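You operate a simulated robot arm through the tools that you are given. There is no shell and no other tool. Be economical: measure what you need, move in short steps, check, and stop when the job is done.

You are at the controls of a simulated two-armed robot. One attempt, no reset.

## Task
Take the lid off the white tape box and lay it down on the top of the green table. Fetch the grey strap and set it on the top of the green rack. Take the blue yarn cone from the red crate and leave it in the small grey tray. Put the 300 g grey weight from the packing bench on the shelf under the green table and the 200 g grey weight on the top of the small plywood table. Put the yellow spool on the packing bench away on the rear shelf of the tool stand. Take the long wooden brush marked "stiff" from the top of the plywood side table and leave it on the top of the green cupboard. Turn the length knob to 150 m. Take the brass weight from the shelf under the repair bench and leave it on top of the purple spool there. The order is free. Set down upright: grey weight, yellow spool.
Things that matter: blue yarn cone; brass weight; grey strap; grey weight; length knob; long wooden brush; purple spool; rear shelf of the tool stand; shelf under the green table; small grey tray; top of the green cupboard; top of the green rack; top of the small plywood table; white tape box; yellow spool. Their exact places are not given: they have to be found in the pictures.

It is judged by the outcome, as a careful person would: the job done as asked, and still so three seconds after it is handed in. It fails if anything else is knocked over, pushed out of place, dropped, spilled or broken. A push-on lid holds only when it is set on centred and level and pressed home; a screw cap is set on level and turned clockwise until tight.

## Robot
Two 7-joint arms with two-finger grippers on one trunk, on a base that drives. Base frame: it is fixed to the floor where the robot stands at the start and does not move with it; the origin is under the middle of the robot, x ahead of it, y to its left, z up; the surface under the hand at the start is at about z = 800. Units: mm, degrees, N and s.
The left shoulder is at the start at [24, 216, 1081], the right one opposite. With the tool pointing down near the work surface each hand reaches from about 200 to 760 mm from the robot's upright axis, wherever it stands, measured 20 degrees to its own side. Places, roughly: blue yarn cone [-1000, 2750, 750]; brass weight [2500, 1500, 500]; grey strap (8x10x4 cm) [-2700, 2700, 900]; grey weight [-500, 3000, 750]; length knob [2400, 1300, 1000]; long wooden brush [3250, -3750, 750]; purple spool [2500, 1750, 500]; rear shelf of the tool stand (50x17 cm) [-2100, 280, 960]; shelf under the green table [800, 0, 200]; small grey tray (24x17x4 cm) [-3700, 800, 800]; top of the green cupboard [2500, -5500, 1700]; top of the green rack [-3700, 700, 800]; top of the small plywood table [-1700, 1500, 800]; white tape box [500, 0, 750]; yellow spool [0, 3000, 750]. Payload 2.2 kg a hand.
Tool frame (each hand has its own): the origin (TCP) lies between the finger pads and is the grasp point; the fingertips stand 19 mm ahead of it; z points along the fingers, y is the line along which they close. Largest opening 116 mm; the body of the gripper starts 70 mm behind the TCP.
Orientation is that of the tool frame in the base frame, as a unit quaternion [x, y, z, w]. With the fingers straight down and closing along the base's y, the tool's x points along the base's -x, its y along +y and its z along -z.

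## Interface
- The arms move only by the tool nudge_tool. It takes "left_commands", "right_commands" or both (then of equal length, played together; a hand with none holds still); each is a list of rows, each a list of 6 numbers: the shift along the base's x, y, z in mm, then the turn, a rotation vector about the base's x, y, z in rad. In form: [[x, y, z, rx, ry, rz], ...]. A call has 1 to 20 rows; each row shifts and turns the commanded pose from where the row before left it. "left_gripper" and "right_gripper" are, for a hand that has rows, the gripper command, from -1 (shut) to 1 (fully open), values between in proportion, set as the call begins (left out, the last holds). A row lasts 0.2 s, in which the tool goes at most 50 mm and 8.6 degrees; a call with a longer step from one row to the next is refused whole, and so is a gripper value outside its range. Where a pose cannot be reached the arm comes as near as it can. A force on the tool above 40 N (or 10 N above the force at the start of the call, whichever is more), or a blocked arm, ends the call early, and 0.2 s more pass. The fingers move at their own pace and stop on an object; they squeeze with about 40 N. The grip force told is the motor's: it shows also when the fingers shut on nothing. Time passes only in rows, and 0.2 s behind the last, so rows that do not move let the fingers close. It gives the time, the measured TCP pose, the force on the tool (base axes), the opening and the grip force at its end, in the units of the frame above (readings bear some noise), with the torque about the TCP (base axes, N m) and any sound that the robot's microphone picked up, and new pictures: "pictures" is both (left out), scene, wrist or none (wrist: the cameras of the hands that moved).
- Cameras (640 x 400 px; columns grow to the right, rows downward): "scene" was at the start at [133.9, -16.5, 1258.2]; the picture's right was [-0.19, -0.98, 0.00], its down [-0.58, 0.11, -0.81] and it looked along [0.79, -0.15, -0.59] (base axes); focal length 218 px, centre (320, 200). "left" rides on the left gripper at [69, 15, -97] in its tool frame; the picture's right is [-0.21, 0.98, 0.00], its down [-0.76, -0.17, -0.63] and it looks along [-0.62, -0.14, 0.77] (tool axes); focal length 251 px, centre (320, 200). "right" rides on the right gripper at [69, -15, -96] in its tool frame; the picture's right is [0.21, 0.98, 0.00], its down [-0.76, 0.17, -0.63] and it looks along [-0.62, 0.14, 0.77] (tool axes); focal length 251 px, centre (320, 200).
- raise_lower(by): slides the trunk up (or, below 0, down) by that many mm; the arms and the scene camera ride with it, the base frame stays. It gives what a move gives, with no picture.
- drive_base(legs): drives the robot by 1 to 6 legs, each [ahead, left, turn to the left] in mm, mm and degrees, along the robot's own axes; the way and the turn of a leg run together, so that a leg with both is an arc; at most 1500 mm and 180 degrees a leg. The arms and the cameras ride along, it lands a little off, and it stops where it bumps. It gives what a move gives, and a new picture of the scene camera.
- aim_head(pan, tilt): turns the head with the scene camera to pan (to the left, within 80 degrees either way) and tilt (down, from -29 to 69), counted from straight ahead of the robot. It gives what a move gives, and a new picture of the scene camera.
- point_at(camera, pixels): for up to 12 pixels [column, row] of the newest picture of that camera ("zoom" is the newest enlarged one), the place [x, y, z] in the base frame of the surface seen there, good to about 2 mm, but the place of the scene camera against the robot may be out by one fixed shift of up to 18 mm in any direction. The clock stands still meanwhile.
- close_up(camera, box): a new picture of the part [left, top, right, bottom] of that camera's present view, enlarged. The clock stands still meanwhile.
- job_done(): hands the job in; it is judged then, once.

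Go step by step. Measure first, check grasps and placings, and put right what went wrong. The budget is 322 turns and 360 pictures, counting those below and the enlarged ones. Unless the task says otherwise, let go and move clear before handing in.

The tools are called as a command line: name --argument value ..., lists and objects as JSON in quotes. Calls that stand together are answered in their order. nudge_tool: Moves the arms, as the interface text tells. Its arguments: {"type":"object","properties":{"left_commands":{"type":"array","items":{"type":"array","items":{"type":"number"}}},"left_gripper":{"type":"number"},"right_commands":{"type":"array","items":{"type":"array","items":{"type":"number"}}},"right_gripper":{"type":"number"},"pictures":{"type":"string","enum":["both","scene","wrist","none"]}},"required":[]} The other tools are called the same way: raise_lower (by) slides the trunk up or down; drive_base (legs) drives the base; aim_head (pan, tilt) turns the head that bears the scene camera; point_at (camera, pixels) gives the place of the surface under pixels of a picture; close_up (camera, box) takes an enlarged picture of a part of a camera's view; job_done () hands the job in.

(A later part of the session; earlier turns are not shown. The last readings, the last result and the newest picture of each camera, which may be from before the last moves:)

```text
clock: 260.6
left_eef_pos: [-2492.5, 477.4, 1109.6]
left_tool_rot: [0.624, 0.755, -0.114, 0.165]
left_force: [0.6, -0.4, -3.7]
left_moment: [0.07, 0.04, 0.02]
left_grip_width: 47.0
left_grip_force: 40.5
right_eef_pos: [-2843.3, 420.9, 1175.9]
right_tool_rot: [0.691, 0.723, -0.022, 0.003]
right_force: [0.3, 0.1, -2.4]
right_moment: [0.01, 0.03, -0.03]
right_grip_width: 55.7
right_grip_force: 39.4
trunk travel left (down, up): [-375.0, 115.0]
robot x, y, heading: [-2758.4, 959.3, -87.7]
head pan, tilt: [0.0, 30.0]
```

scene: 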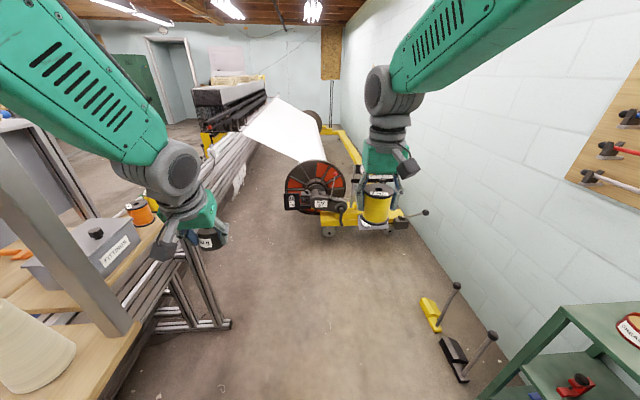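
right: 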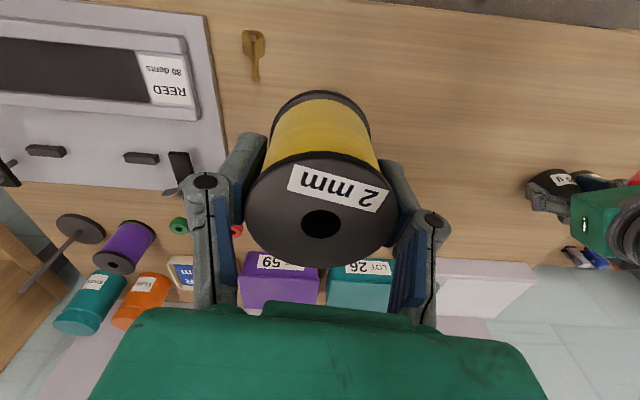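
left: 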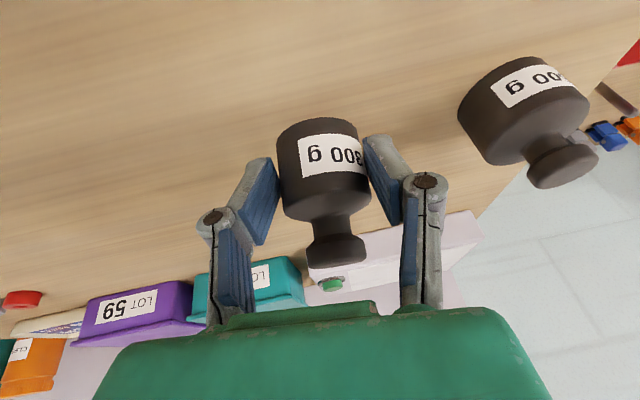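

nudge_tool --left_commands '[[-15, 35, 10, 0, 0, 0], [-15, 35, 10, 0, 0, 0], [-15, 35, 10, 0, 0, 0], [0, 0, 0, 0, 0, 0]]' --right_commands '[[10, 35, 0, 0, 0, 0], [10, 35, 0, 0, 0, 0], [10, 35, 0, 0, 0, 0], [0, 0, 0, 0, 0, 0]]' --pictures "none"

aim_head --pan 55 --tilt 30

```text
clock: 261.6
left_eef_pos: [-2554.1, 585.2, 1143.8]
left_tool_rot: [0.624, 0.754, -0.109, 0.173]
left_force: [0.0, 0.6, -2.4]
left_moment: [0.06, 0.01, 0.01]
left_grip_width: 47.4
left_grip_force: 40.0
left hand out of reach, approached as far as the arm can: row 2
right_eef_pos: [-2832.6, 530.8, 1174.9]
right_tool_rot: [0.691, 0.722, -0.016, 0.009]
right_force: [0.9, -0.9, -1.2]
right_moment: [0.0, 0.0, 0.05]
right_grip_width: 55.6
right_grip_force: 40.0
trunk travel left (down, up): [-375.0, 115.0]
robot x, y, heading: [-2760.7, 955.7, -87.5]
head pan, tilt: [0.0, 30.0]
```

```text
clock: 262.9
left_eef_pos: [-2553.4, 585.0, 1143.0]
left_tool_rot: [0.625, 0.754, -0.109, 0.173]
left_force: [-0.3, -0.2, -2.5]
left_moment: [0.05, 0.01, -0.01]
left_grip_width: 47.1
left_grip_force: 39.6
right_eef_pos: [-2833.3, 531.3, 1175.4]
right_tool_rot: [0.691, 0.723, -0.016, 0.01]
right_force: [-0.1, -1.0, -0.5]
right_moment: [-0.03, 0.0, 0.01]
right_grip_width: 55.8
right_grip_force: 40.0
trunk travel left (down, up): [-375.0, 115.0]
robot x, y, heading: [-2758.4, 959.9, -87.6]
head pan, tilt: [55.0, 30.0]
```

scene: 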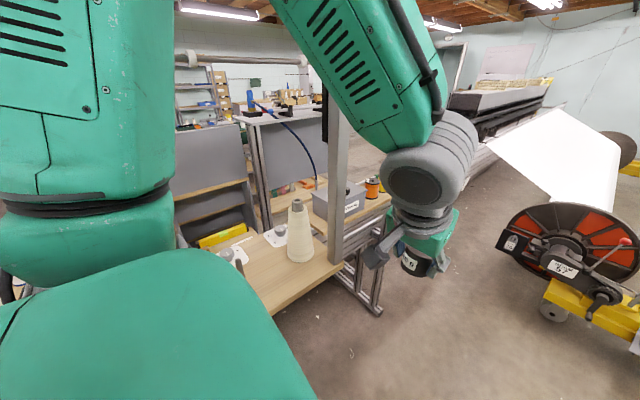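

point_at --camera "scene" --pixels '[[300, 290], [335, 265], [335, 200], [300, 240], [340, 205], [370, 190], [270, 270], [275, 310], [385, 205], [376, 300], [310, 195]]'

close_up --camera "scene" --box '[180, 120, 420, 330]'

```text
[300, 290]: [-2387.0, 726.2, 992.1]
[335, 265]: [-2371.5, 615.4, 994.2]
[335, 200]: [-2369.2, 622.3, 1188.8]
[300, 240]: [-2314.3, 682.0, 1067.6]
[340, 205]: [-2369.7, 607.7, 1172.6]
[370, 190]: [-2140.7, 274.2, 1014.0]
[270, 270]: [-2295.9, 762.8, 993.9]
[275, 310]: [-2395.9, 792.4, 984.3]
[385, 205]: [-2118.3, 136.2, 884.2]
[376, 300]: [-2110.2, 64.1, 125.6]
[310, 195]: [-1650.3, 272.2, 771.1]
```

```text
1.90 times, centred on (300, 225) of scene
```

zoom: 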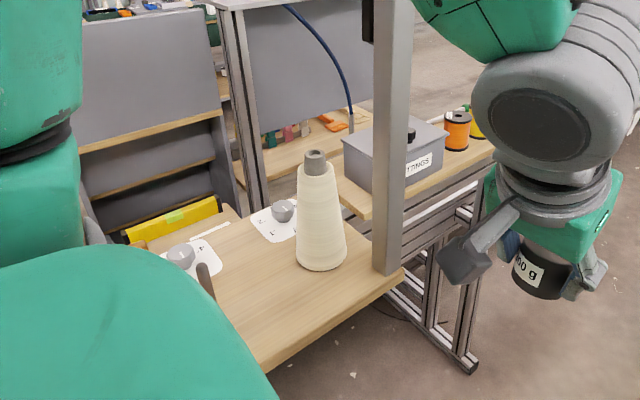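

The rear shelf (with FITTINGS box and orange/yellow spools) is at x≈-2100, y≈30–530. I check the floor ahead for space.

aim_head --pan 10 --tilt 35

point_at --camera "scene" --pixels '[[320, 200], [300, 170], [340, 215], [360, 200], [250, 200], [300, 220], [330, 190], [400, 190]]'

```text
clock: 264.0
left_eef_pos: [-2554.1, 584.7, 1143.9]
left_tool_rot: [0.625, 0.753, -0.11, 0.173]
left_force: [0.0, -0.3, -2.7]
left_moment: [0.06, 0.03, 0.0]
left_grip_width: 47.3
left_grip_force: 40.5
right_eef_pos: [-2833.0, 530.8, 1174.8]
right_tool_rot: [0.691, 0.723, -0.016, 0.01]
right_force: [-0.8, -0.2, -0.2]
right_moment: [0.01, 0.02, -0.02]
right_grip_width: 55.8
right_grip_force: 39.8
trunk travel left (down, up): [-375.0, 115.0]
robot x, y, heading: [-2758.0, 959.4, -87.7]
head pan, tilt: [10.0, 35.0]
```

scene: 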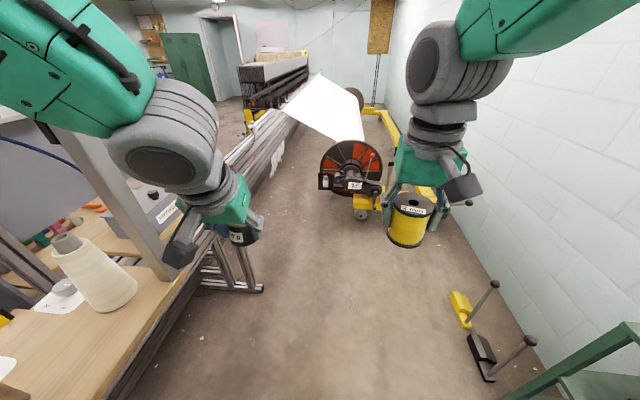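

```text
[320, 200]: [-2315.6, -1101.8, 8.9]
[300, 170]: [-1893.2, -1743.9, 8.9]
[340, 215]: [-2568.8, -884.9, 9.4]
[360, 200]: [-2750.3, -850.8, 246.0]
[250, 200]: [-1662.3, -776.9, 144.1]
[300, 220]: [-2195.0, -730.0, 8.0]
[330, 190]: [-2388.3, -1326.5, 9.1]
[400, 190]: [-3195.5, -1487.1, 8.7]
```

drive_base --legs '[[0, 0, -4], [890, 0, 0], [0, 0, 115]]'

aim_head --pan -10 --tilt 30

```text
clock: 273.9
left_eef_pos: [-2512.4, 408.6, 1143.2]
left_tool_rot: [-0.269, 0.941, 0.079, 0.189]
left_force: [0.4, 0.6, -3.6]
left_moment: [-0.04, 0.03, 0.03]
left_grip_width: 47.2
left_grip_force: 39.9
right_eef_pos: [-2362.7, 166.7, 1175.9]
right_tool_rot: [-0.205, 0.979, -0.004, 0.021]
right_force: [-0.2, 0.3, -1.0]
right_moment: [0.01, 0.01, -0.02]
right_grip_width: 55.8
right_grip_force: 40.3
trunk travel left (down, up): [-375.0, 115.0]
robot x, y, heading: [-2788.3, 75.4, 23.0]
head pan, tilt: [10.0, 35.0]
```

scene: 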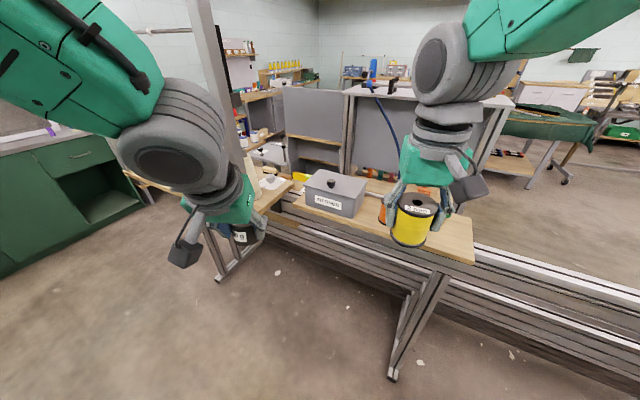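

```text
clock: 274.7
left_eef_pos: [-2516.1, 406.9, 1144.5]
left_tool_rot: [-0.269, 0.941, 0.079, 0.19]
left_force: [0.5, -1.5, -2.6]
left_moment: [0.02, 0.03, -0.02]
left_grip_width: 47.2
left_grip_force: 40.1
right_eef_pos: [-2364.1, 165.2, 1178.1]
right_tool_rot: [-0.205, 0.978, -0.004, 0.022]
right_force: [-0.1, -0.7, -1.3]
right_moment: [-0.04, 0.02, -0.02]
right_grip_width: 55.9
right_grip_force: 40.1
trunk travel left (down, up): [-375.0, 115.0]
robot x, y, heading: [-2785.1, 74.7, 23.3]
head pan, tilt: [-10.0, 30.0]
```

scene: 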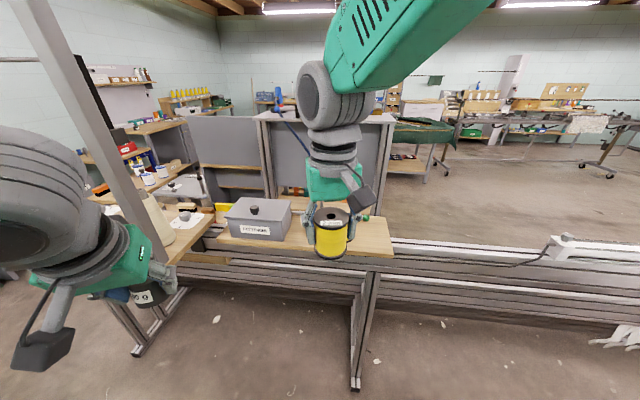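

point_at --camera "scene" --pixels '[[380, 235], [365, 250], [392, 255], [310, 205], [297, 240], [260, 240], [250, 215], [370, 222], [290, 215], [375, 215]]'

close_up --camera "scene" --box '[200, 170, 420, 290]'

close_up --camera "right" --box '[0, 0, 640, 400]'

```text
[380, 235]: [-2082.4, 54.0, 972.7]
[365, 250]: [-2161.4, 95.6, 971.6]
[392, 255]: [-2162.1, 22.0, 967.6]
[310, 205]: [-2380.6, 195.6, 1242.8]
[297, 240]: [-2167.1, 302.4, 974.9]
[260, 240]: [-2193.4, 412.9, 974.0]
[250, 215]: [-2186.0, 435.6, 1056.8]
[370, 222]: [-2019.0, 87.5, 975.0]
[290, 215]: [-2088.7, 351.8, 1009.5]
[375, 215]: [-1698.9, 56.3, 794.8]
```

```text
2.91 times, centred on (310, 230) of scene
```

zoom: 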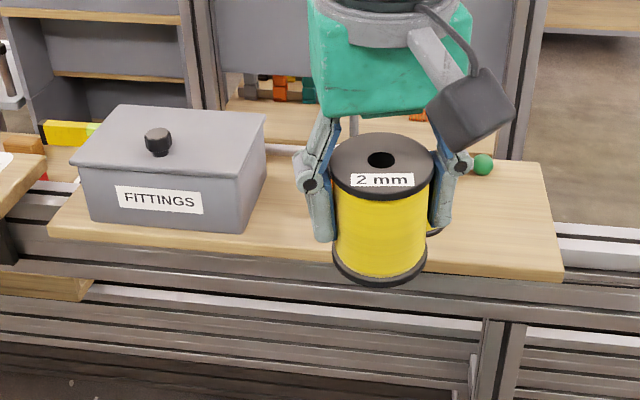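

```text
1.00 times, centred on (320, 200) of right (not enlarged: the box is as wide or as high as the picture)
```

zoom: 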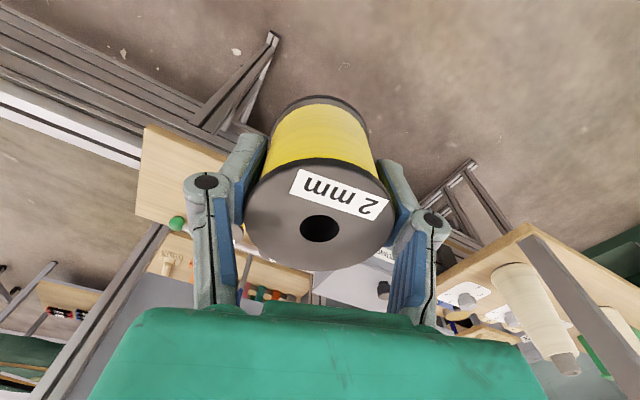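

The shelf's free end is near (-2100,65), z≈964. I bring the right hand above it at height and look.

nudge_tool --right_commands '[[35, -15, 0, 0, 0, 0], [40, -15, 0, 0, 0, 0], [40, -15, 0, 0, 0, 0], [40, -15, 0, 0, 0, 0], [40, -15, 0, 0, 0, 0], [40, -15, 0, 0, 0, 0], [20, -10, 0, 0, 0, 0], [0, 0, 0, 0, 0, 0]]' --pictures "both"

```text
clock: 276.5
left_eef_pos: [-2516.6, 406.2, 1143.7]
left_tool_rot: [-0.269, 0.941, 0.079, 0.19]
left_force: [0.9, -0.3, -3.2]
left_moment: [-0.01, 0.03, 0.0]
left_grip_width: 47.3
left_grip_force: 40.0
right_eef_pos: [-2109.2, 65.3, 1177.0]
right_tool_rot: [-0.205, 0.979, -0.004, 0.021]
right_force: [-0.6, 0.0, -0.9]
right_moment: [-0.04, -0.04, -0.02]
right_grip_width: 55.5
right_grip_force: 40.0
trunk travel left (down, up): [-375.0, 115.0]
robot x, y, heading: [-2785.3, 73.5, 23.4]
head pan, tilt: [-10.0, 30.0]
```

scene: 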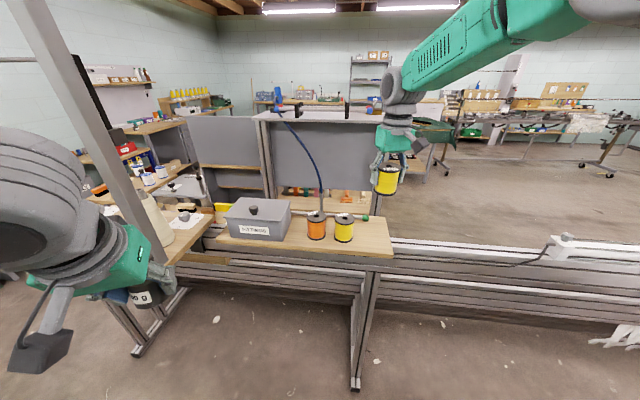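
right: 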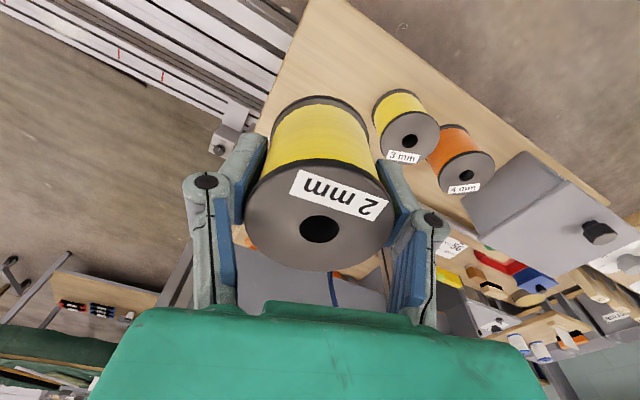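

point_at --camera "right" --pixels '[[410, 138], [383, 135], [300, 50], [350, 60], [265, 110], [330, 5], [440, 135], [395, 92], [500, 130]]'

point_at --camera "scene" --pixels '[[343, 218], [370, 250], [392, 256], [380, 218], [343, 240], [366, 217], [330, 228], [355, 228]]'

```text
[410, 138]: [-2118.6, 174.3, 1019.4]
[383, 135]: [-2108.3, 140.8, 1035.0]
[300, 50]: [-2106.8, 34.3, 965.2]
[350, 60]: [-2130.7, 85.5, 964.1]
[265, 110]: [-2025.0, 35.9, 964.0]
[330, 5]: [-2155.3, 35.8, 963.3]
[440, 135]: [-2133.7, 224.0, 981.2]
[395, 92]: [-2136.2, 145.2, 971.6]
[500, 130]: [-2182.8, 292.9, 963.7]
```

```text
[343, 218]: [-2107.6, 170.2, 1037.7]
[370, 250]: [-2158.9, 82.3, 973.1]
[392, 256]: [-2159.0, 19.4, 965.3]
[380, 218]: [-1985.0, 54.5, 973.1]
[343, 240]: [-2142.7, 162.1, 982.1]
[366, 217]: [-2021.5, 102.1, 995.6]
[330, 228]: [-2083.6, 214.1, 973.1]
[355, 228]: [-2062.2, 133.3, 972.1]
```

Free centre at (-2098,72) beside the 3 mm spool (edge y≈141). I align, correct the small lean, and lower.

nudge_tool --right_commands '[[11, 7, 0, 0, 0.03, 0], [0, 0, -40, 0, 0, 0], [0, 0, -40, 0, 0, 0], [0, 0, -40, 0, 0, 0], [0, 0, -30, 0, 0, 0], [0, 0, 0, 0, 0, 0], [0, 0, 0, 0, 0, 0]]' --pictures "both"

```text
clock: 278.1
left_eef_pos: [-2513.3, 406.9, 1145.1]
left_tool_rot: [-0.269, 0.941, 0.078, 0.19]
left_force: [0.3, -0.6, -3.5]
left_moment: [-0.03, 0.02, -0.02]
left_grip_width: 47.1
left_grip_force: 40.0
right_eef_pos: [-2097.9, 72.2, 1026.2]
right_tool_rot: [-0.204, 0.979, -0.001, 0.006]
right_force: [-0.1, -0.2, -0.7]
right_moment: [0.0, -0.02, -0.01]
right_grip_width: 55.8
right_grip_force: 40.0
trunk travel left (down, up): [-375.0, 115.0]
robot x, y, heading: [-2788.9, 74.3, 23.4]
head pan, tilt: [-10.0, 30.0]
```

scene: 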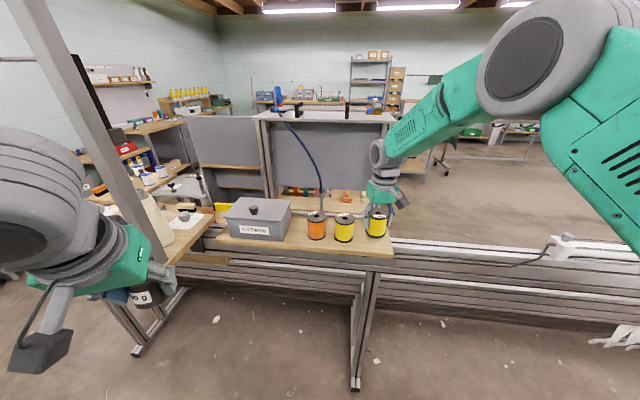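
right: 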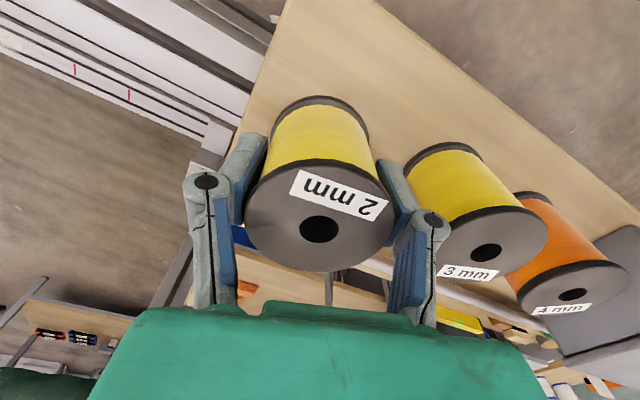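

nudge_tool --right_commands '[[0, -6, -6, 0, 0, 0], [0, 0, -6, 0, 0, 0], [0, 0, -3, 0, 0, 0], [0, 0, -1, 0, 0, 0], [0, 0, 0, 0, 0, 0]]' --pictures "none"

nudge_tool --right_commands '[[0, 0, -1, 0, 0, 0], [0, 0, -1, 0, 0, 0], [0, 0, -1, 0, 0, 0], [0, 0, 0, 0, 0, 0]]' --pictures "none"

```text
clock: 279.3
left_eef_pos: [-2515.6, 406.7, 1145.0]
left_tool_rot: [-0.269, 0.941, 0.078, 0.19]
left_force: [-0.9, 0.7, -2.6]
left_moment: [-0.02, 0.04, 0.0]
left_grip_width: 47.1
left_grip_force: 40.6
right_eef_pos: [-2097.8, 64.9, 1011.1]
right_tool_rot: [-0.205, 0.979, -0.001, 0.007]
right_force: [0.1, 0.1, -1.1]
right_moment: [0.02, -0.05, 0.03]
right_grip_width: 55.7
right_grip_force: 40.2
trunk travel left (down, up): [-375.0, 115.0]
robot x, y, heading: [-2783.3, 75.8, 23.8]
head pan, tilt: [-10.0, 30.0]
```

```text
clock: 280.3
left_eef_pos: [-2515.0, 407.1, 1144.7]
left_tool_rot: [-0.269, 0.941, 0.079, 0.19]
left_force: [-0.8, -0.4, -3.0]
left_moment: [-0.05, 0.01, 0.0]
left_grip_width: 47.1
left_grip_force: 39.9
right_eef_pos: [-2098.7, 66.2, 1009.7]
right_tool_rot: [-0.206, 0.979, -0.001, 0.008]
right_force: [0.9, -1.5, 8.4]
right_moment: [0.13, 0.15, 0.04]
right_grip_width: 55.7
right_grip_force: 40.1
trunk travel left (down, up): [-375.0, 115.0]
robot x, y, heading: [-2786.4, 74.1, 23.5]
head pan, tilt: [-10.0, 30.0]
```

Contact. I release with a small opening and rise.

nudge_tool --right_commands '[[0, 0, 0, 0, 0, 0], [0, 0, 0, 0, 0, 0], [0, 0, 0, 0, 0, 0], [0, 0, 20, 0, 0, 0], [0, 0, 40, 0, 0, 0], [0, 0, 40, 0, 0, 0], [0, 0, 40, 0, 0, 0], [-20, 0, 20, 0, 0, 0], [0, 0, 0, 0, 0, 0]]' --right_gripper 0.15 --pictures "both"

```text
clock: 282.3
left_eef_pos: [-2514.2, 408.5, 1144.1]
left_tool_rot: [-0.268, 0.941, 0.079, 0.19]
left_force: [0.1, 1.3, -2.7]
left_moment: [-0.02, 0.05, 0.03]
left_grip_width: 47.4
left_grip_force: 39.9
right_eef_pos: [-2117.5, 67.0, 1167.6]
right_tool_rot: [-0.206, 0.979, -0.001, 0.007]
right_force: [0.0, 0.4, -0.2]
right_moment: [-0.02, 0.04, 0.0]
right_grip_width: 66.6
right_grip_force: 0.0
trunk travel left (down, up): [-375.0, 115.0]
robot x, y, heading: [-2781.1, 74.5, 23.6]
head pan, tilt: [-10.0, 30.0]
```

scene: 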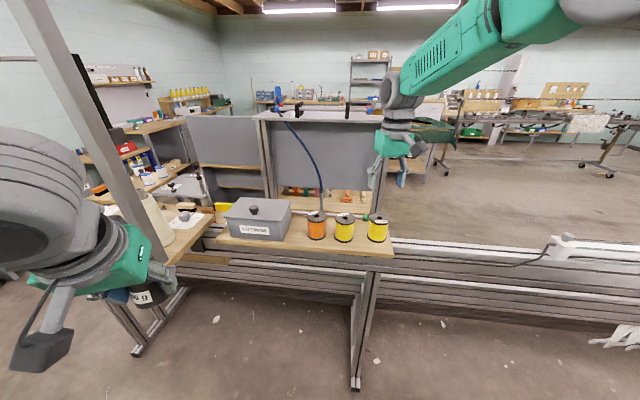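
right: 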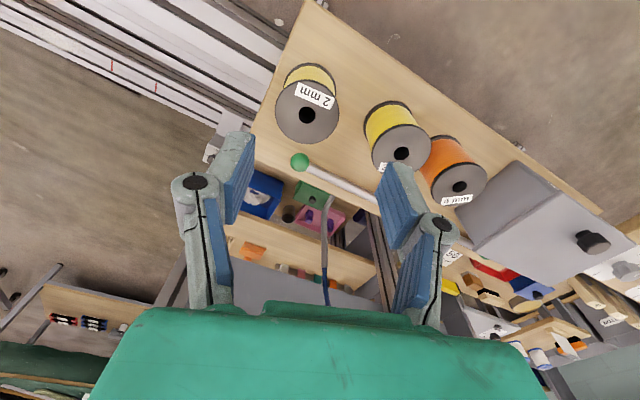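

The yellow spool stands upright on the rear shelf. I retract the right hand and drive with the 300 g weight back round to the green table.

nudge_tool --right_commands '[[-40, 10, 0, 0, 0, 0], [-40, 10, 0, 0, 0, 0], [-40, 10, 0, 0, 0, 0], [-40, 10, 0, 0, 0, 0], [-40, 10, 0, 0, 0, 0], [-30, 10, 0, 0, 0, 0]]' --pictures "none"

drive_base --legs '[[0, 0, 67], [1020, 0, 0], [1020, 0, 0], [0, 0, -93], [1050, 0, 0], [1050, 0, 0]]'

```text
clock: 283.7
left_eef_pos: [-2516.3, 407.4, 1144.3]
left_tool_rot: [-0.269, 0.941, 0.078, 0.191]
left_force: [0.4, 0.6, -3.0]
left_moment: [-0.01, 0.02, -0.03]
left_grip_width: 47.2
left_grip_force: 40.2
right_eef_pos: [-2350.4, 128.1, 1169.5]
right_tool_rot: [-0.205, 0.979, 0.0, 0.007]
right_force: [-0.7, 0.6, -0.3]
right_moment: [0.01, -0.05, 0.03]
right_grip_width: 66.6
right_grip_force: 0.1
trunk travel left (down, up): [-375.0, 115.0]
robot x, y, heading: [-2787.2, 78.3, 23.4]
head pan, tilt: [-10.0, 30.0]
```

```text
clock: 310.8
left_eef_pos: [-319.2, 2205.7, 1144.6]
left_tool_rot: [-0.05, 0.977, 0.034, 0.203]
left_force: [-0.2, 1.1, -2.4]
left_moment: [0.0, 0.06, -0.02]
left_grip_width: 47.4
left_grip_force: 39.9
right_eef_pos: [-291.8, 1880.2, 1167.4]
right_tool_rot: [0.022, 1.0, -0.002, 0.006]
right_force: [0.2, -0.8, -0.2]
right_moment: [0.02, 0.01, -0.01]
right_grip_width: 66.6
right_grip_force: 0.0
trunk travel left (down, up): [-375.0, 115.0]
robot x, y, heading: [-707.3, 2027.1, -2.6]
head pan, tilt: [-10.0, 30.0]
```

scene: 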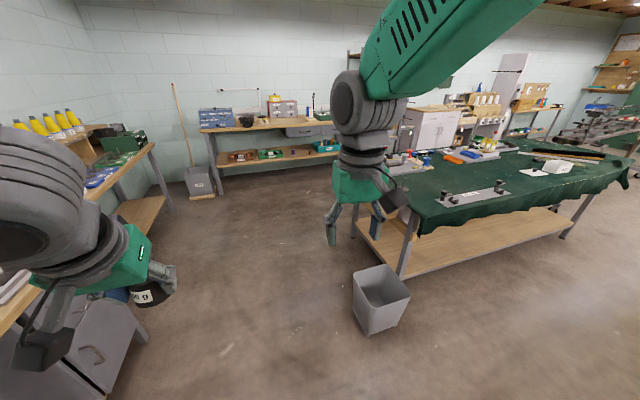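

drive_base --legs '[[0, 0, -87.5], [1040, 0, 0], [1040, 0, 0], [0, 0, 90]]'

aim_head --pan 10 --tilt 40

```text
clock: 328.7
left_eef_pos: [-349.5, 140.4, 1144.1]
left_tool_rot: [-0.071, 0.976, 0.038, 0.202]
left_force: [0.4, -0.4, -2.0]
left_moment: [-0.01, 0.07, -0.02]
left_grip_width: 47.0
left_grip_force: 40.0
right_eef_pos: [-308.5, -182.1, 1168.1]
right_tool_rot: [-0.001, 1.0, -0.003, 0.007]
right_force: [-0.4, 0.0, 1.1]
right_moment: [-0.02, 0.01, 0.0]
right_grip_width: 66.7
right_grip_force: 0.0
trunk travel left (down, up): [-375.0, 115.0]
robot x, y, heading: [-722.2, -54.1, -0.1]
head pan, tilt: [-10.0, 30.0]
```

scene: 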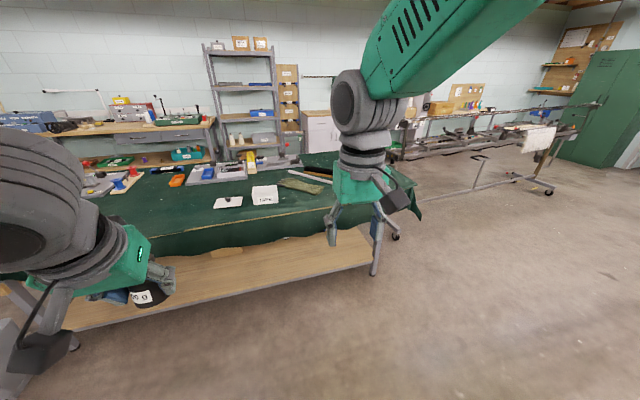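

```text
clock: 329.5
left_eef_pos: [-351.0, 141.9, 1145.5]
left_tool_rot: [-0.071, 0.976, 0.038, 0.204]
left_force: [0.5, -0.5, -3.0]
left_moment: [-0.02, 0.05, -0.02]
left_grip_width: 46.9
left_grip_force: 39.9
right_eef_pos: [-310.1, -182.3, 1170.5]
right_tool_rot: [-0.002, 1.0, -0.002, 0.008]
right_force: [-0.1, 0.6, 0.9]
right_moment: [0.03, -0.02, 0.0]
right_grip_width: 66.8
right_grip_force: 0.0
trunk travel left (down, up): [-375.0, 115.0]
robot x, y, heading: [-725.3, -55.5, -0.1]
head pan, tilt: [10.0, 40.0]
```

scene: 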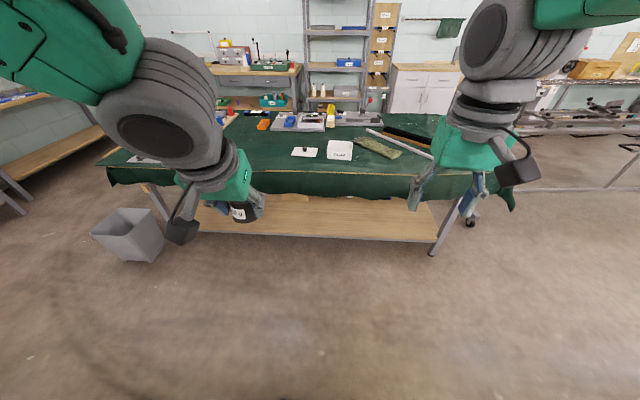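

At the green table's front. I lower the trunk fully before reaching under the cloth.

raise_lower --by -375

nudge_tool --left_commands '[[5, 5, -40, -0.042, -0.11, 0], [5, 5, -40, 0, -0.11, 0], [5, 0, -45, 0, 0, 0], [5, 0, -45, 0, 0, 0], [5, 0, -45, 0, 0, 0], [5, 0, -45, 0, 0, 0], [5, 0, -45, 0, 0, 0], [5, 0, -45, 0, 0, 0], [0, 0, 0, 0, 0, 0], [0, 0, 0, 0, 0, 0]]' --pictures "both"

```text
clock: 333.2
left_eef_pos: [-351.1, 140.1, 771.0]
left_tool_rot: [-0.072, 0.976, 0.038, 0.203]
left_force: [-0.2, -0.4, -2.9]
left_moment: [-0.04, 0.08, 0.0]
left_grip_width: 46.8
left_grip_force: 40.1
right_eef_pos: [-309.8, -182.9, 795.6]
right_tool_rot: [-0.001, 1.0, -0.001, 0.008]
right_force: [-0.1, 0.2, 0.8]
right_moment: [-0.01, 0.0, -0.03]
right_grip_width: 66.7
right_grip_force: 0.0
trunk travel left (down, up): [0.0, 490.0]
robot x, y, heading: [-726.9, -56.2, -0.0]
head pan, tilt: [10.0, 40.0]
```

```text
clock: 335.4
left_eef_pos: [-295.6, 144.7, 421.1]
left_tool_rot: [-0.079, 0.948, 0.009, 0.308]
left_force: [-1.6, 0.1, -3.5]
left_moment: [0.0, 0.07, -0.01]
left_grip_width: 46.5
left_grip_force: 40.0
left hand out of reach, approached as far as the arm can: row 2
right_eef_pos: [-309.9, -182.7, 795.0]
right_tool_rot: [-0.002, 1.0, -0.002, 0.009]
right_force: [0.2, 0.0, 0.7]
right_moment: [0.01, 0.01, 0.01]
right_grip_width: 66.6
right_grip_force: 0.0
trunk travel left (down, up): [0.0, 490.0]
robot x, y, heading: [-726.2, -56.6, 0.1]
head pan, tilt: [10.0, 40.0]
```

scene: 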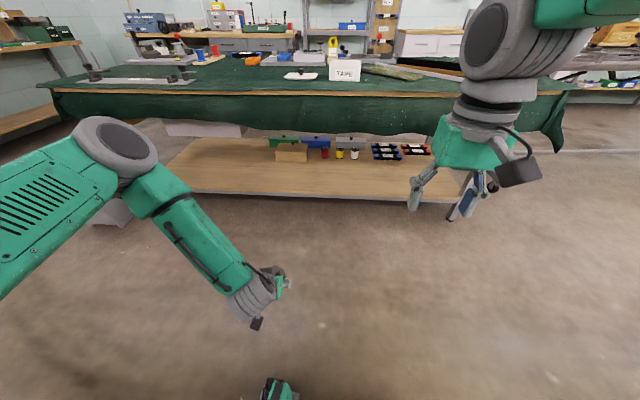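
left: 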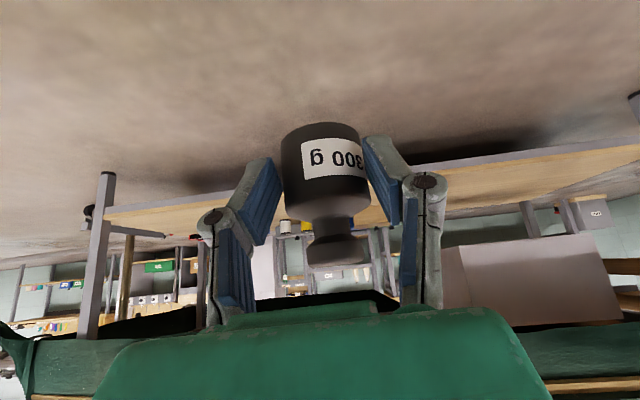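

The weight is upright in the hand; the shelf front is clear. I check the elbow's position and lower further.

point_at --camera "scene" --pixels '[[115, 140], [150, 180], [200, 240], [245, 285], [60, 190], [300, 190], [250, 170], [290, 155], [355, 155]]'

nudge_tool --left_commands '[[10, 0, -40, 0.02, 0, 0], [10, 0, -40, 0, 0, 0], [10, 0, -40, 0, 0, 0], [10, 0, -35, 0, 0, 0], [0, 0, 0, 0, 0, 0], [0, 0, 0, 0, 0, 0]]' --pictures "scene"

```text
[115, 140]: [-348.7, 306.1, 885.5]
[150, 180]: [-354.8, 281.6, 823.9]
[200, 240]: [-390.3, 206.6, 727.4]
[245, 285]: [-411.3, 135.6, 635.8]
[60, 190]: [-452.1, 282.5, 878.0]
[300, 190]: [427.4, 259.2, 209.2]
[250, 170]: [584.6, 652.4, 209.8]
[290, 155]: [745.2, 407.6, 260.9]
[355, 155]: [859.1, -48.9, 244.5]
```

```text
clock: 336.8
left_eef_pos: [-256.6, 144.5, 266.2]
left_tool_rot: [-0.076, 0.948, 0.019, 0.309]
left_force: [0.0, -0.5, -2.7]
left_moment: [0.01, 0.07, 0.0]
left_grip_width: 46.6
left_grip_force: 40.3
right_eef_pos: [-309.4, -183.2, 795.0]
right_tool_rot: [-0.001, 1.0, -0.002, 0.008]
right_force: [0.1, 0.2, -0.7]
right_moment: [0.02, 0.02, 0.02]
right_grip_width: 66.8
right_grip_force: 0.2
trunk travel left (down, up): [0.0, 490.0]
robot x, y, heading: [-722.4, -56.2, 0.0]
head pan, tilt: [10.0, 40.0]
```

scene: 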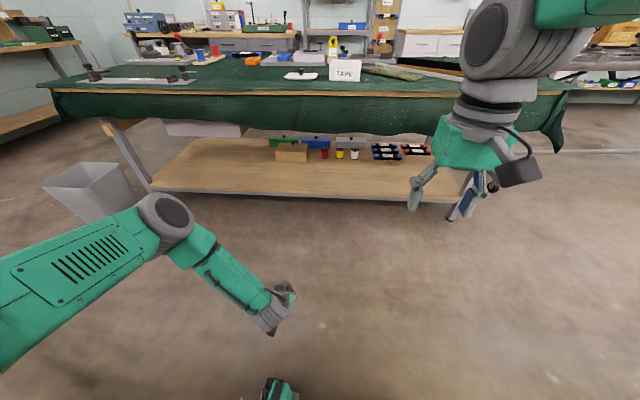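

The elbow would come near the table edge, so I extend the hand further ahead (straightening the arm) and pull the right hand back.

nudge_tool --left_commands '[[30, 0, 0, 0, 0, 0], [30, 0, 0, 0, 0, 0], [30, 0, 0, 0, 0, 0], [30, 0, 0, 0, 0, 0], [30, 0, 0, 0, 0, 0], [20, 0, 0, 0, 0, 0], [0, 0, 0, 0, 0, 0], [0, 0, 0, 0, 0, 0]]' --right_commands '[[-20, 0, 10, 0, 0, 0], [-20, 0, 20, 0, 0, 0], [-20, 0, 20, 0, 0, 0], [-20, 0, 20, 0, 0, 0], [-20, 0, 20, 0, 0, 0], [-20, 0, 20, 0, 0, 0], [0, 0, 0, 0, 0, 0], [0, 0, 0, 0, 0, 0]]' --pictures "scene"

```text
clock: 338.6
left_eef_pos: [-85.8, 145.7, 265.9]
left_tool_rot: [-0.075, 0.948, 0.019, 0.309]
left_force: [0.2, -0.6, -3.2]
left_moment: [-0.03, 0.06, 0.04]
left_grip_width: 46.4
left_grip_force: 40.2
right_eef_pos: [-430.7, -182.8, 905.2]
right_tool_rot: [-0.003, 1.0, -0.002, 0.008]
right_force: [0.6, -0.2, -0.3]
right_moment: [0.02, 0.03, 0.01]
right_grip_width: 67.0
right_grip_force: 0.0
trunk travel left (down, up): [0.0, 490.0]
robot x, y, heading: [-724.2, -55.5, -0.0]
head pan, tilt: [10.0, 40.0]
```

scene: 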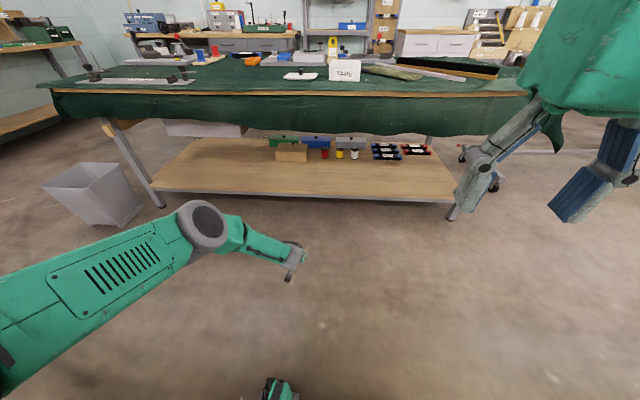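

point_at --camera "scene" --pixels '[[208, 225], [225, 240], [240, 225], [180, 225], [265, 243], [150, 240], [290, 260]]'

close_up --camera "left" --box '[0, 0, 640, 400]'

```text
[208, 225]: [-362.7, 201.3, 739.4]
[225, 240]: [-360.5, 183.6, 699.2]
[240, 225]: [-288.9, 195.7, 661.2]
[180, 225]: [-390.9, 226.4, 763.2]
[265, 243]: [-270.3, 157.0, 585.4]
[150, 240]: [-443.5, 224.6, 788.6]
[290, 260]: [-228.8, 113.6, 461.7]
```

```text
1.00 times, centred on (320, 200) of left (not enlarged: the box is as wide or as high as the picture)
```

zoom: 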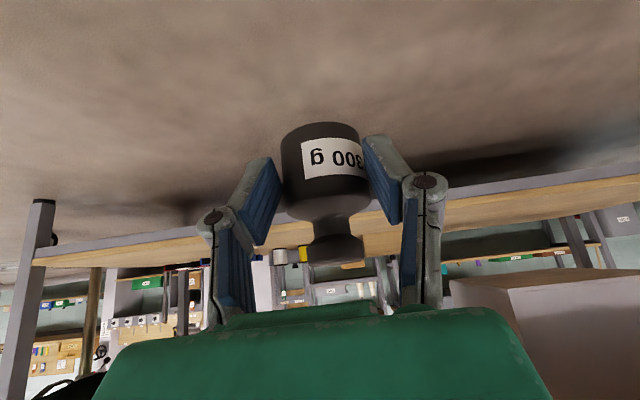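

Elbow stays ~200 mm behind the hand; with the hand 95 mm inside the shelf edge it clears the cloth. I drive ahead 480 mm and check.

drive_base --legs '[[480, 0, 0]]'

close_up --camera "left" --box '[0, 0, 640, 400]'

point_at --camera "left" --pixels '[[320, 100], [200, 190], [200, 170], [500, 165], [100, 200], [450, 160], [320, 60]]'

```text
clock: 341.4
left_eef_pos: [389.1, 150.6, 264.2]
left_tool_rot: [-0.078, 0.948, 0.02, 0.308]
left_force: [0.6, 0.4, -3.2]
left_moment: [-0.01, 0.1, 0.04]
left_grip_width: 46.6
left_grip_force: 40.4
right_eef_pos: [48.0, -179.5, 905.7]
right_tool_rot: [-0.005, 1.0, -0.002, 0.008]
right_force: [0.9, 0.5, 0.0]
right_moment: [-0.01, 0.02, -0.02]
right_grip_width: 66.7
right_grip_force: 0.0
trunk travel left (down, up): [0.0, 490.0]
robot x, y, heading: [-248.6, -57.1, 0.2]
head pan, tilt: [10.0, 40.0]
```

scene: 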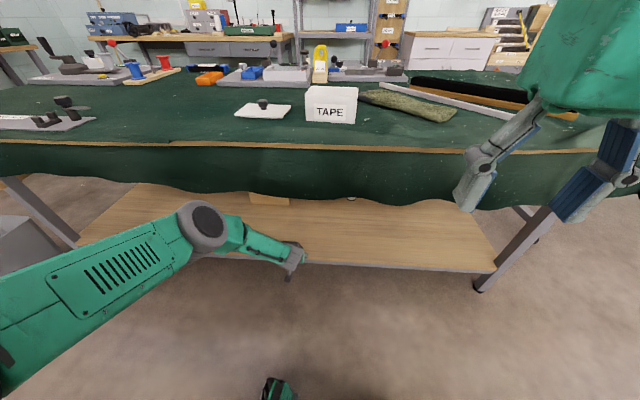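

```text
1.00 times, centred on (320, 200) of left (not enlarged: the box is as wide or as high as the picture)
```

zoom: 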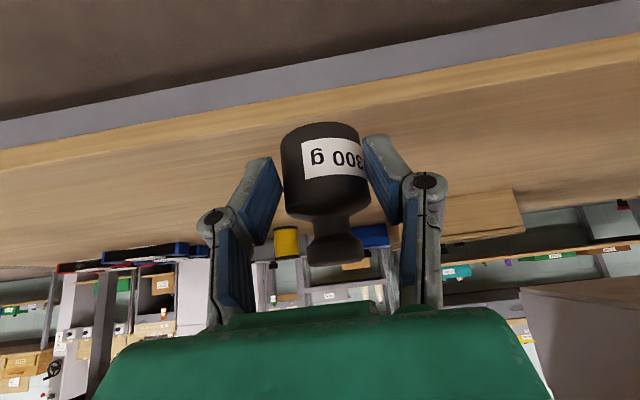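

```text
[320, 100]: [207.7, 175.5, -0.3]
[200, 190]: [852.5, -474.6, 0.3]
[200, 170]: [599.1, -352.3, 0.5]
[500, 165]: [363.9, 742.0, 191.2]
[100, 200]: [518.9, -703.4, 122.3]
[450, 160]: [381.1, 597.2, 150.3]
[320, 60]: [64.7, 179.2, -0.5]
```

point_at --camera "zoom" --pixels '[[220, 170], [400, 120], [300, 95], [180, 230], [480, 110], [285, 120], [480, 215], [290, 240]]'

point_at --camera "scene" --pixels '[[240, 230], [265, 245], [290, 260], [300, 200], [250, 190], [200, 190], [320, 262], [400, 268]]'

```text
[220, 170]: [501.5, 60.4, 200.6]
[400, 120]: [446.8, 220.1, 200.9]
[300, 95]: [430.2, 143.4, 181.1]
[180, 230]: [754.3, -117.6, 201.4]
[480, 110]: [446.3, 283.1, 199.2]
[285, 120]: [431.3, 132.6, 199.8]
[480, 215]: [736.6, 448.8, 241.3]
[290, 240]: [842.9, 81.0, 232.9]
```

```text
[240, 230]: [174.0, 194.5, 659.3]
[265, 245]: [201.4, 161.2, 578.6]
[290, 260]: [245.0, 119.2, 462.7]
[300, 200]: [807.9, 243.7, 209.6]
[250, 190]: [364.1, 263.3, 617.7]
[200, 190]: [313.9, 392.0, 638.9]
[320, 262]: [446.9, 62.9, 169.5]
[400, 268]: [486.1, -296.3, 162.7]
```

Shelf z=200.5, front edge x=431; forearm passes ~100 mm below the hem. I drive 90 mm further and extend the hand 30 mm.

drive_base --legs '[[90, 0, 0]]'

nudge_tool --left_commands '[[10, 0, 0, 0, 0, 0], [10, 0, 0, 0, 0, 0], [10, 0, 0, 0, 0, 0], [0, 0, 0, 0, 0, 0], [0, 0, 0, 0, 0, 0], [0, 0, 0, 0, 0, 0], [0, 0, 0, 0, 0, 0]]' --pictures "both"

```text
clock: 342.5
left_eef_pos: [478.4, 150.1, 266.3]
left_tool_rot: [-0.079, 0.947, 0.02, 0.309]
left_force: [0.5, 0.4, -3.1]
left_moment: [0.0, 0.03, -0.01]
left_grip_width: 46.6
left_grip_force: 39.9
right_eef_pos: [136.8, -179.2, 904.5]
right_tool_rot: [-0.005, 1.0, -0.001, 0.009]
right_force: [-0.4, 0.1, 0.9]
right_moment: [-0.01, 0.02, 0.02]
right_grip_width: 66.6
right_grip_force: 0.1
trunk travel left (down, up): [0.0, 490.0]
robot x, y, heading: [-157.9, -54.2, 0.5]
head pan, tilt: [10.0, 40.0]
```

scene: 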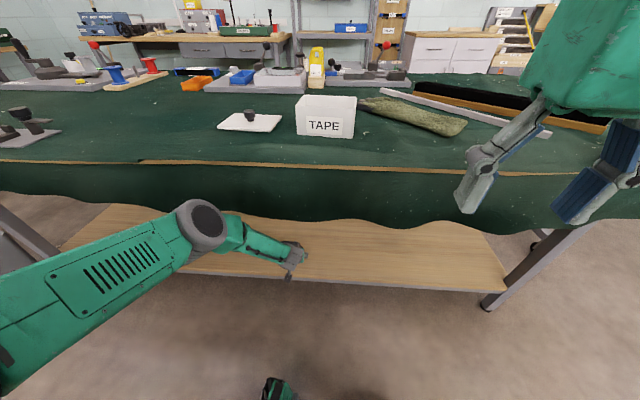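

```text
clock: 344.1
left_eef_pos: [509.8, 151.2, 268.2]
left_tool_rot: [-0.079, 0.947, 0.02, 0.311]
left_force: [0.5, 1.1, -3.2]
left_moment: [0.0, 0.02, 0.01]
left_grip_width: 46.5
left_grip_force: 40.3
right_eef_pos: [132.4, -179.8, 906.0]
right_tool_rot: [-0.005, 1.0, -0.002, 0.012]
right_force: [-0.4, 0.3, -0.8]
right_moment: [0.02, 0.02, -0.02]
right_grip_width: 66.9
right_grip_force: 0.1
trunk travel left (down, up): [0.0, 490.0]
robot x, y, heading: [-161.0, -57.5, 0.5]
head pan, tilt: [10.0, 40.0]
```

scene: 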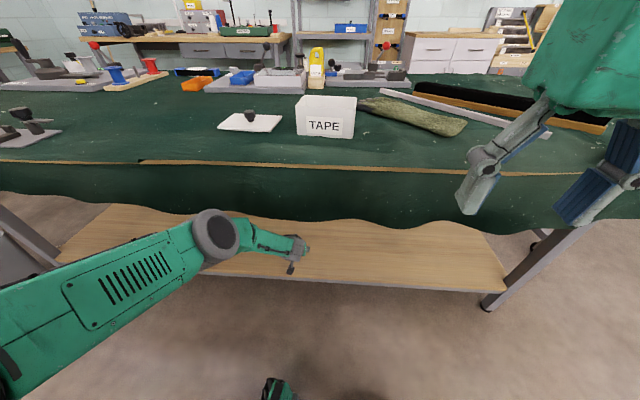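
left: 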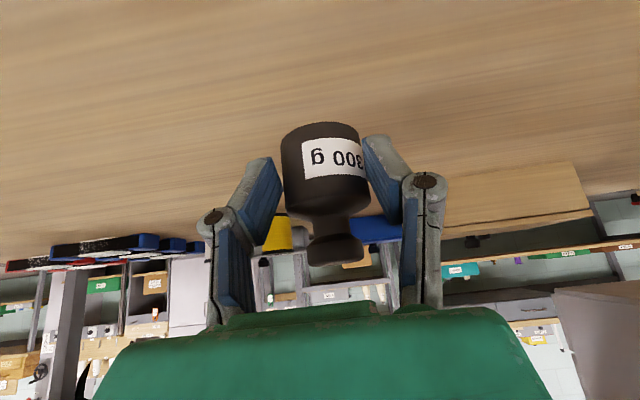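

The weight is upright (orientation matches the grasp). I lower to contact.

nudge_tool --left_commands '[[0, 0, -10, 0, 0, 0], [0, 0, -10, 0, 0, 0], [0, 0, -6, 0, 0, 0], [0, 0, -3, 0, 0, 0], [0, 0, 0, 0, 0, 0]]' --pictures "none"

nudge_tool --left_commands '[[0, 0, -1, 0, 0, 0], [0, 0, -1, 0, 0, 0], [0, 0, -1, 0, 0, 0], [0, 0, 0, 0, 0, 0]]' --pictures "none"

```text
clock: 345.3
left_eef_pos: [508.4, 150.6, 239.8]
left_tool_rot: [-0.079, 0.947, 0.02, 0.311]
left_force: [0.2, -0.1, -2.6]
left_moment: [-0.01, 0.06, -0.02]
left_grip_width: 46.8
left_grip_force: 40.2
right_eef_pos: [133.0, -179.0, 907.3]
right_tool_rot: [-0.005, 1.0, -0.001, 0.01]
right_force: [-0.3, -0.2, 0.0]
right_moment: [0.0, -0.02, -0.02]
right_grip_width: 66.8
right_grip_force: 0.2
trunk travel left (down, up): [0.0, 490.0]
robot x, y, heading: [-159.0, -54.8, 0.3]
head pan, tilt: [10.0, 40.0]
```

```text
clock: 346.3
left_eef_pos: [507.9, 150.1, 235.3]
left_tool_rot: [-0.079, 0.947, 0.02, 0.31]
left_force: [0.3, 0.0, -2.2]
left_moment: [-0.01, 0.1, 0.01]
left_grip_width: 46.7
left_grip_force: 40.4
right_eef_pos: [132.2, -180.1, 907.4]
right_tool_rot: [-0.006, 1.0, -0.002, 0.011]
right_force: [-0.9, 0.0, 0.1]
right_moment: [-0.01, -0.02, -0.03]
right_grip_width: 66.5
right_grip_force: 0.0
trunk travel left (down, up): [0.0, 490.0]
robot x, y, heading: [-158.9, -54.7, 0.7]
head pan, tilt: [10.0, 40.0]
```

nudge_tool --left_commands '[[0, 0, -1, 0, 0, 0], [0, 0, -1, 0, 0, 0], [0, 0, 0, 0, 0, 0]]' --pictures "none"

nudge_tool --left_commands '[[0, 0, -1, 0, 0, 0], [0, 0, 0, 0, 0, 0]]' --pictures "wrist"

```text
clock: 347.1
left_eef_pos: [510.1, 149.7, 235.1]
left_tool_rot: [-0.079, 0.947, 0.022, 0.311]
left_force: [-0.1, 1.0, 6.0]
left_moment: [0.11, 0.03, 0.01]
left_grip_width: 46.4
left_grip_force: 40.4
right_eef_pos: [132.6, -180.2, 907.1]
right_tool_rot: [-0.006, 1.0, -0.001, 0.011]
right_force: [-0.1, -0.6, -0.2]
right_moment: [-0.02, -0.02, 0.0]
right_grip_width: 66.9
right_grip_force: 0.0
trunk travel left (down, up): [0.0, 490.0]
robot x, y, heading: [-157.7, -54.4, 0.4]
head pan, tilt: [10.0, 40.0]
```

```text
clock: 347.7
left_eef_pos: [510.4, 150.5, 235.4]
left_tool_rot: [-0.077, 0.946, 0.019, 0.313]
left_force: [4.3, -0.4, 11.1]
left_moment: [0.1, -0.11, -0.04]
left_grip_width: 46.4
left_grip_force: 39.5
right_eef_pos: [131.9, -181.0, 906.9]
right_tool_rot: [-0.004, 1.0, -0.001, 0.012]
right_force: [0.2, 0.1, -0.2]
right_moment: [0.0, 0.02, 0.0]
right_grip_width: 66.6
right_grip_force: 0.1
trunk travel left (down, up): [0.0, 490.0]
robot x, y, heading: [-160.9, -58.2, 0.4]
head pan, tilt: [10.0, 40.0]
```

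left: 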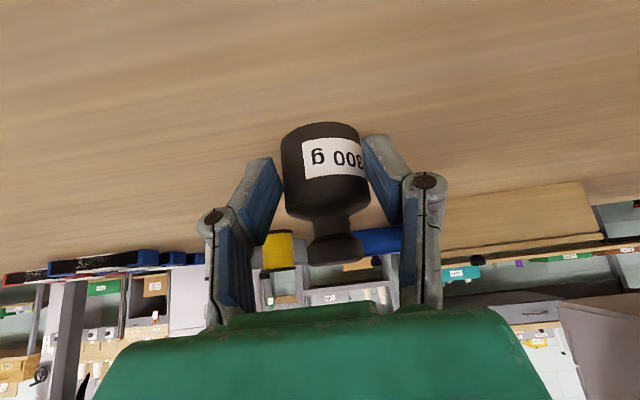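

Contact confirmed. I open and back out along the tool axis.

nudge_tool --left_commands '[[0, 0, 0, 0, 0, 0], [0, 0, 0, 0, 0, 0], [0, 0, 0, 0, 0, 0], [-9, 1, 12, 0, 0, 0], [-12, 2, 16, 0, 0, 0], [-12, 2, 16, 0, 0, 0], [-12, 2, 16, 0, 0, 0], [-20, 2, 10, 0, 0, 0], [0, 0, 0, 0, 0, 0]]' --left_gripper 0.15 --pictures "both"

```text
clock: 349.7
left_eef_pos: [453.5, 147.8, 289.4]
left_tool_rot: [-0.079, 0.947, 0.02, 0.312]
left_force: [-1.0, 0.8, 0.5]
left_moment: [-0.02, 0.03, 0.01]
left_grip_width: 66.8
left_grip_force: 0.0
left hand out of reach, approached as far as the arm can: row 4, 5, 6
right_eef_pos: [132.4, -179.3, 907.1]
right_tool_rot: [-0.006, 1.0, -0.001, 0.011]
right_force: [0.0, -0.8, -0.6]
right_moment: [0.0, -0.05, 0.0]
right_grip_width: 66.9
right_grip_force: 0.1
trunk travel left (down, up): [0.0, 490.0]
robot x, y, heading: [-156.6, -58.3, 0.2]
head pan, tilt: [10.0, 40.0]
```

scene: 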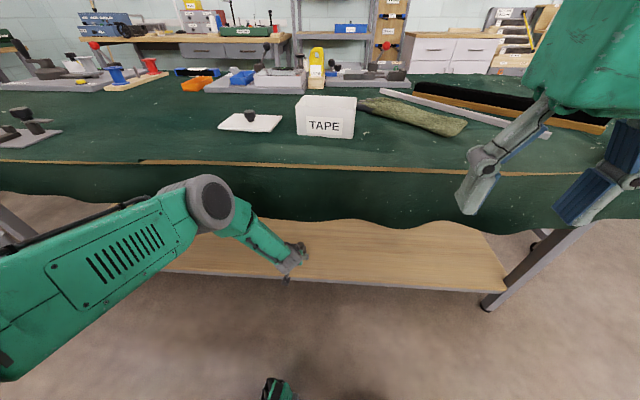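
left: 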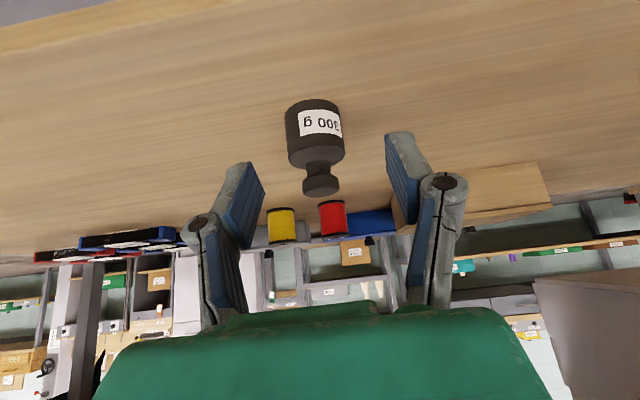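

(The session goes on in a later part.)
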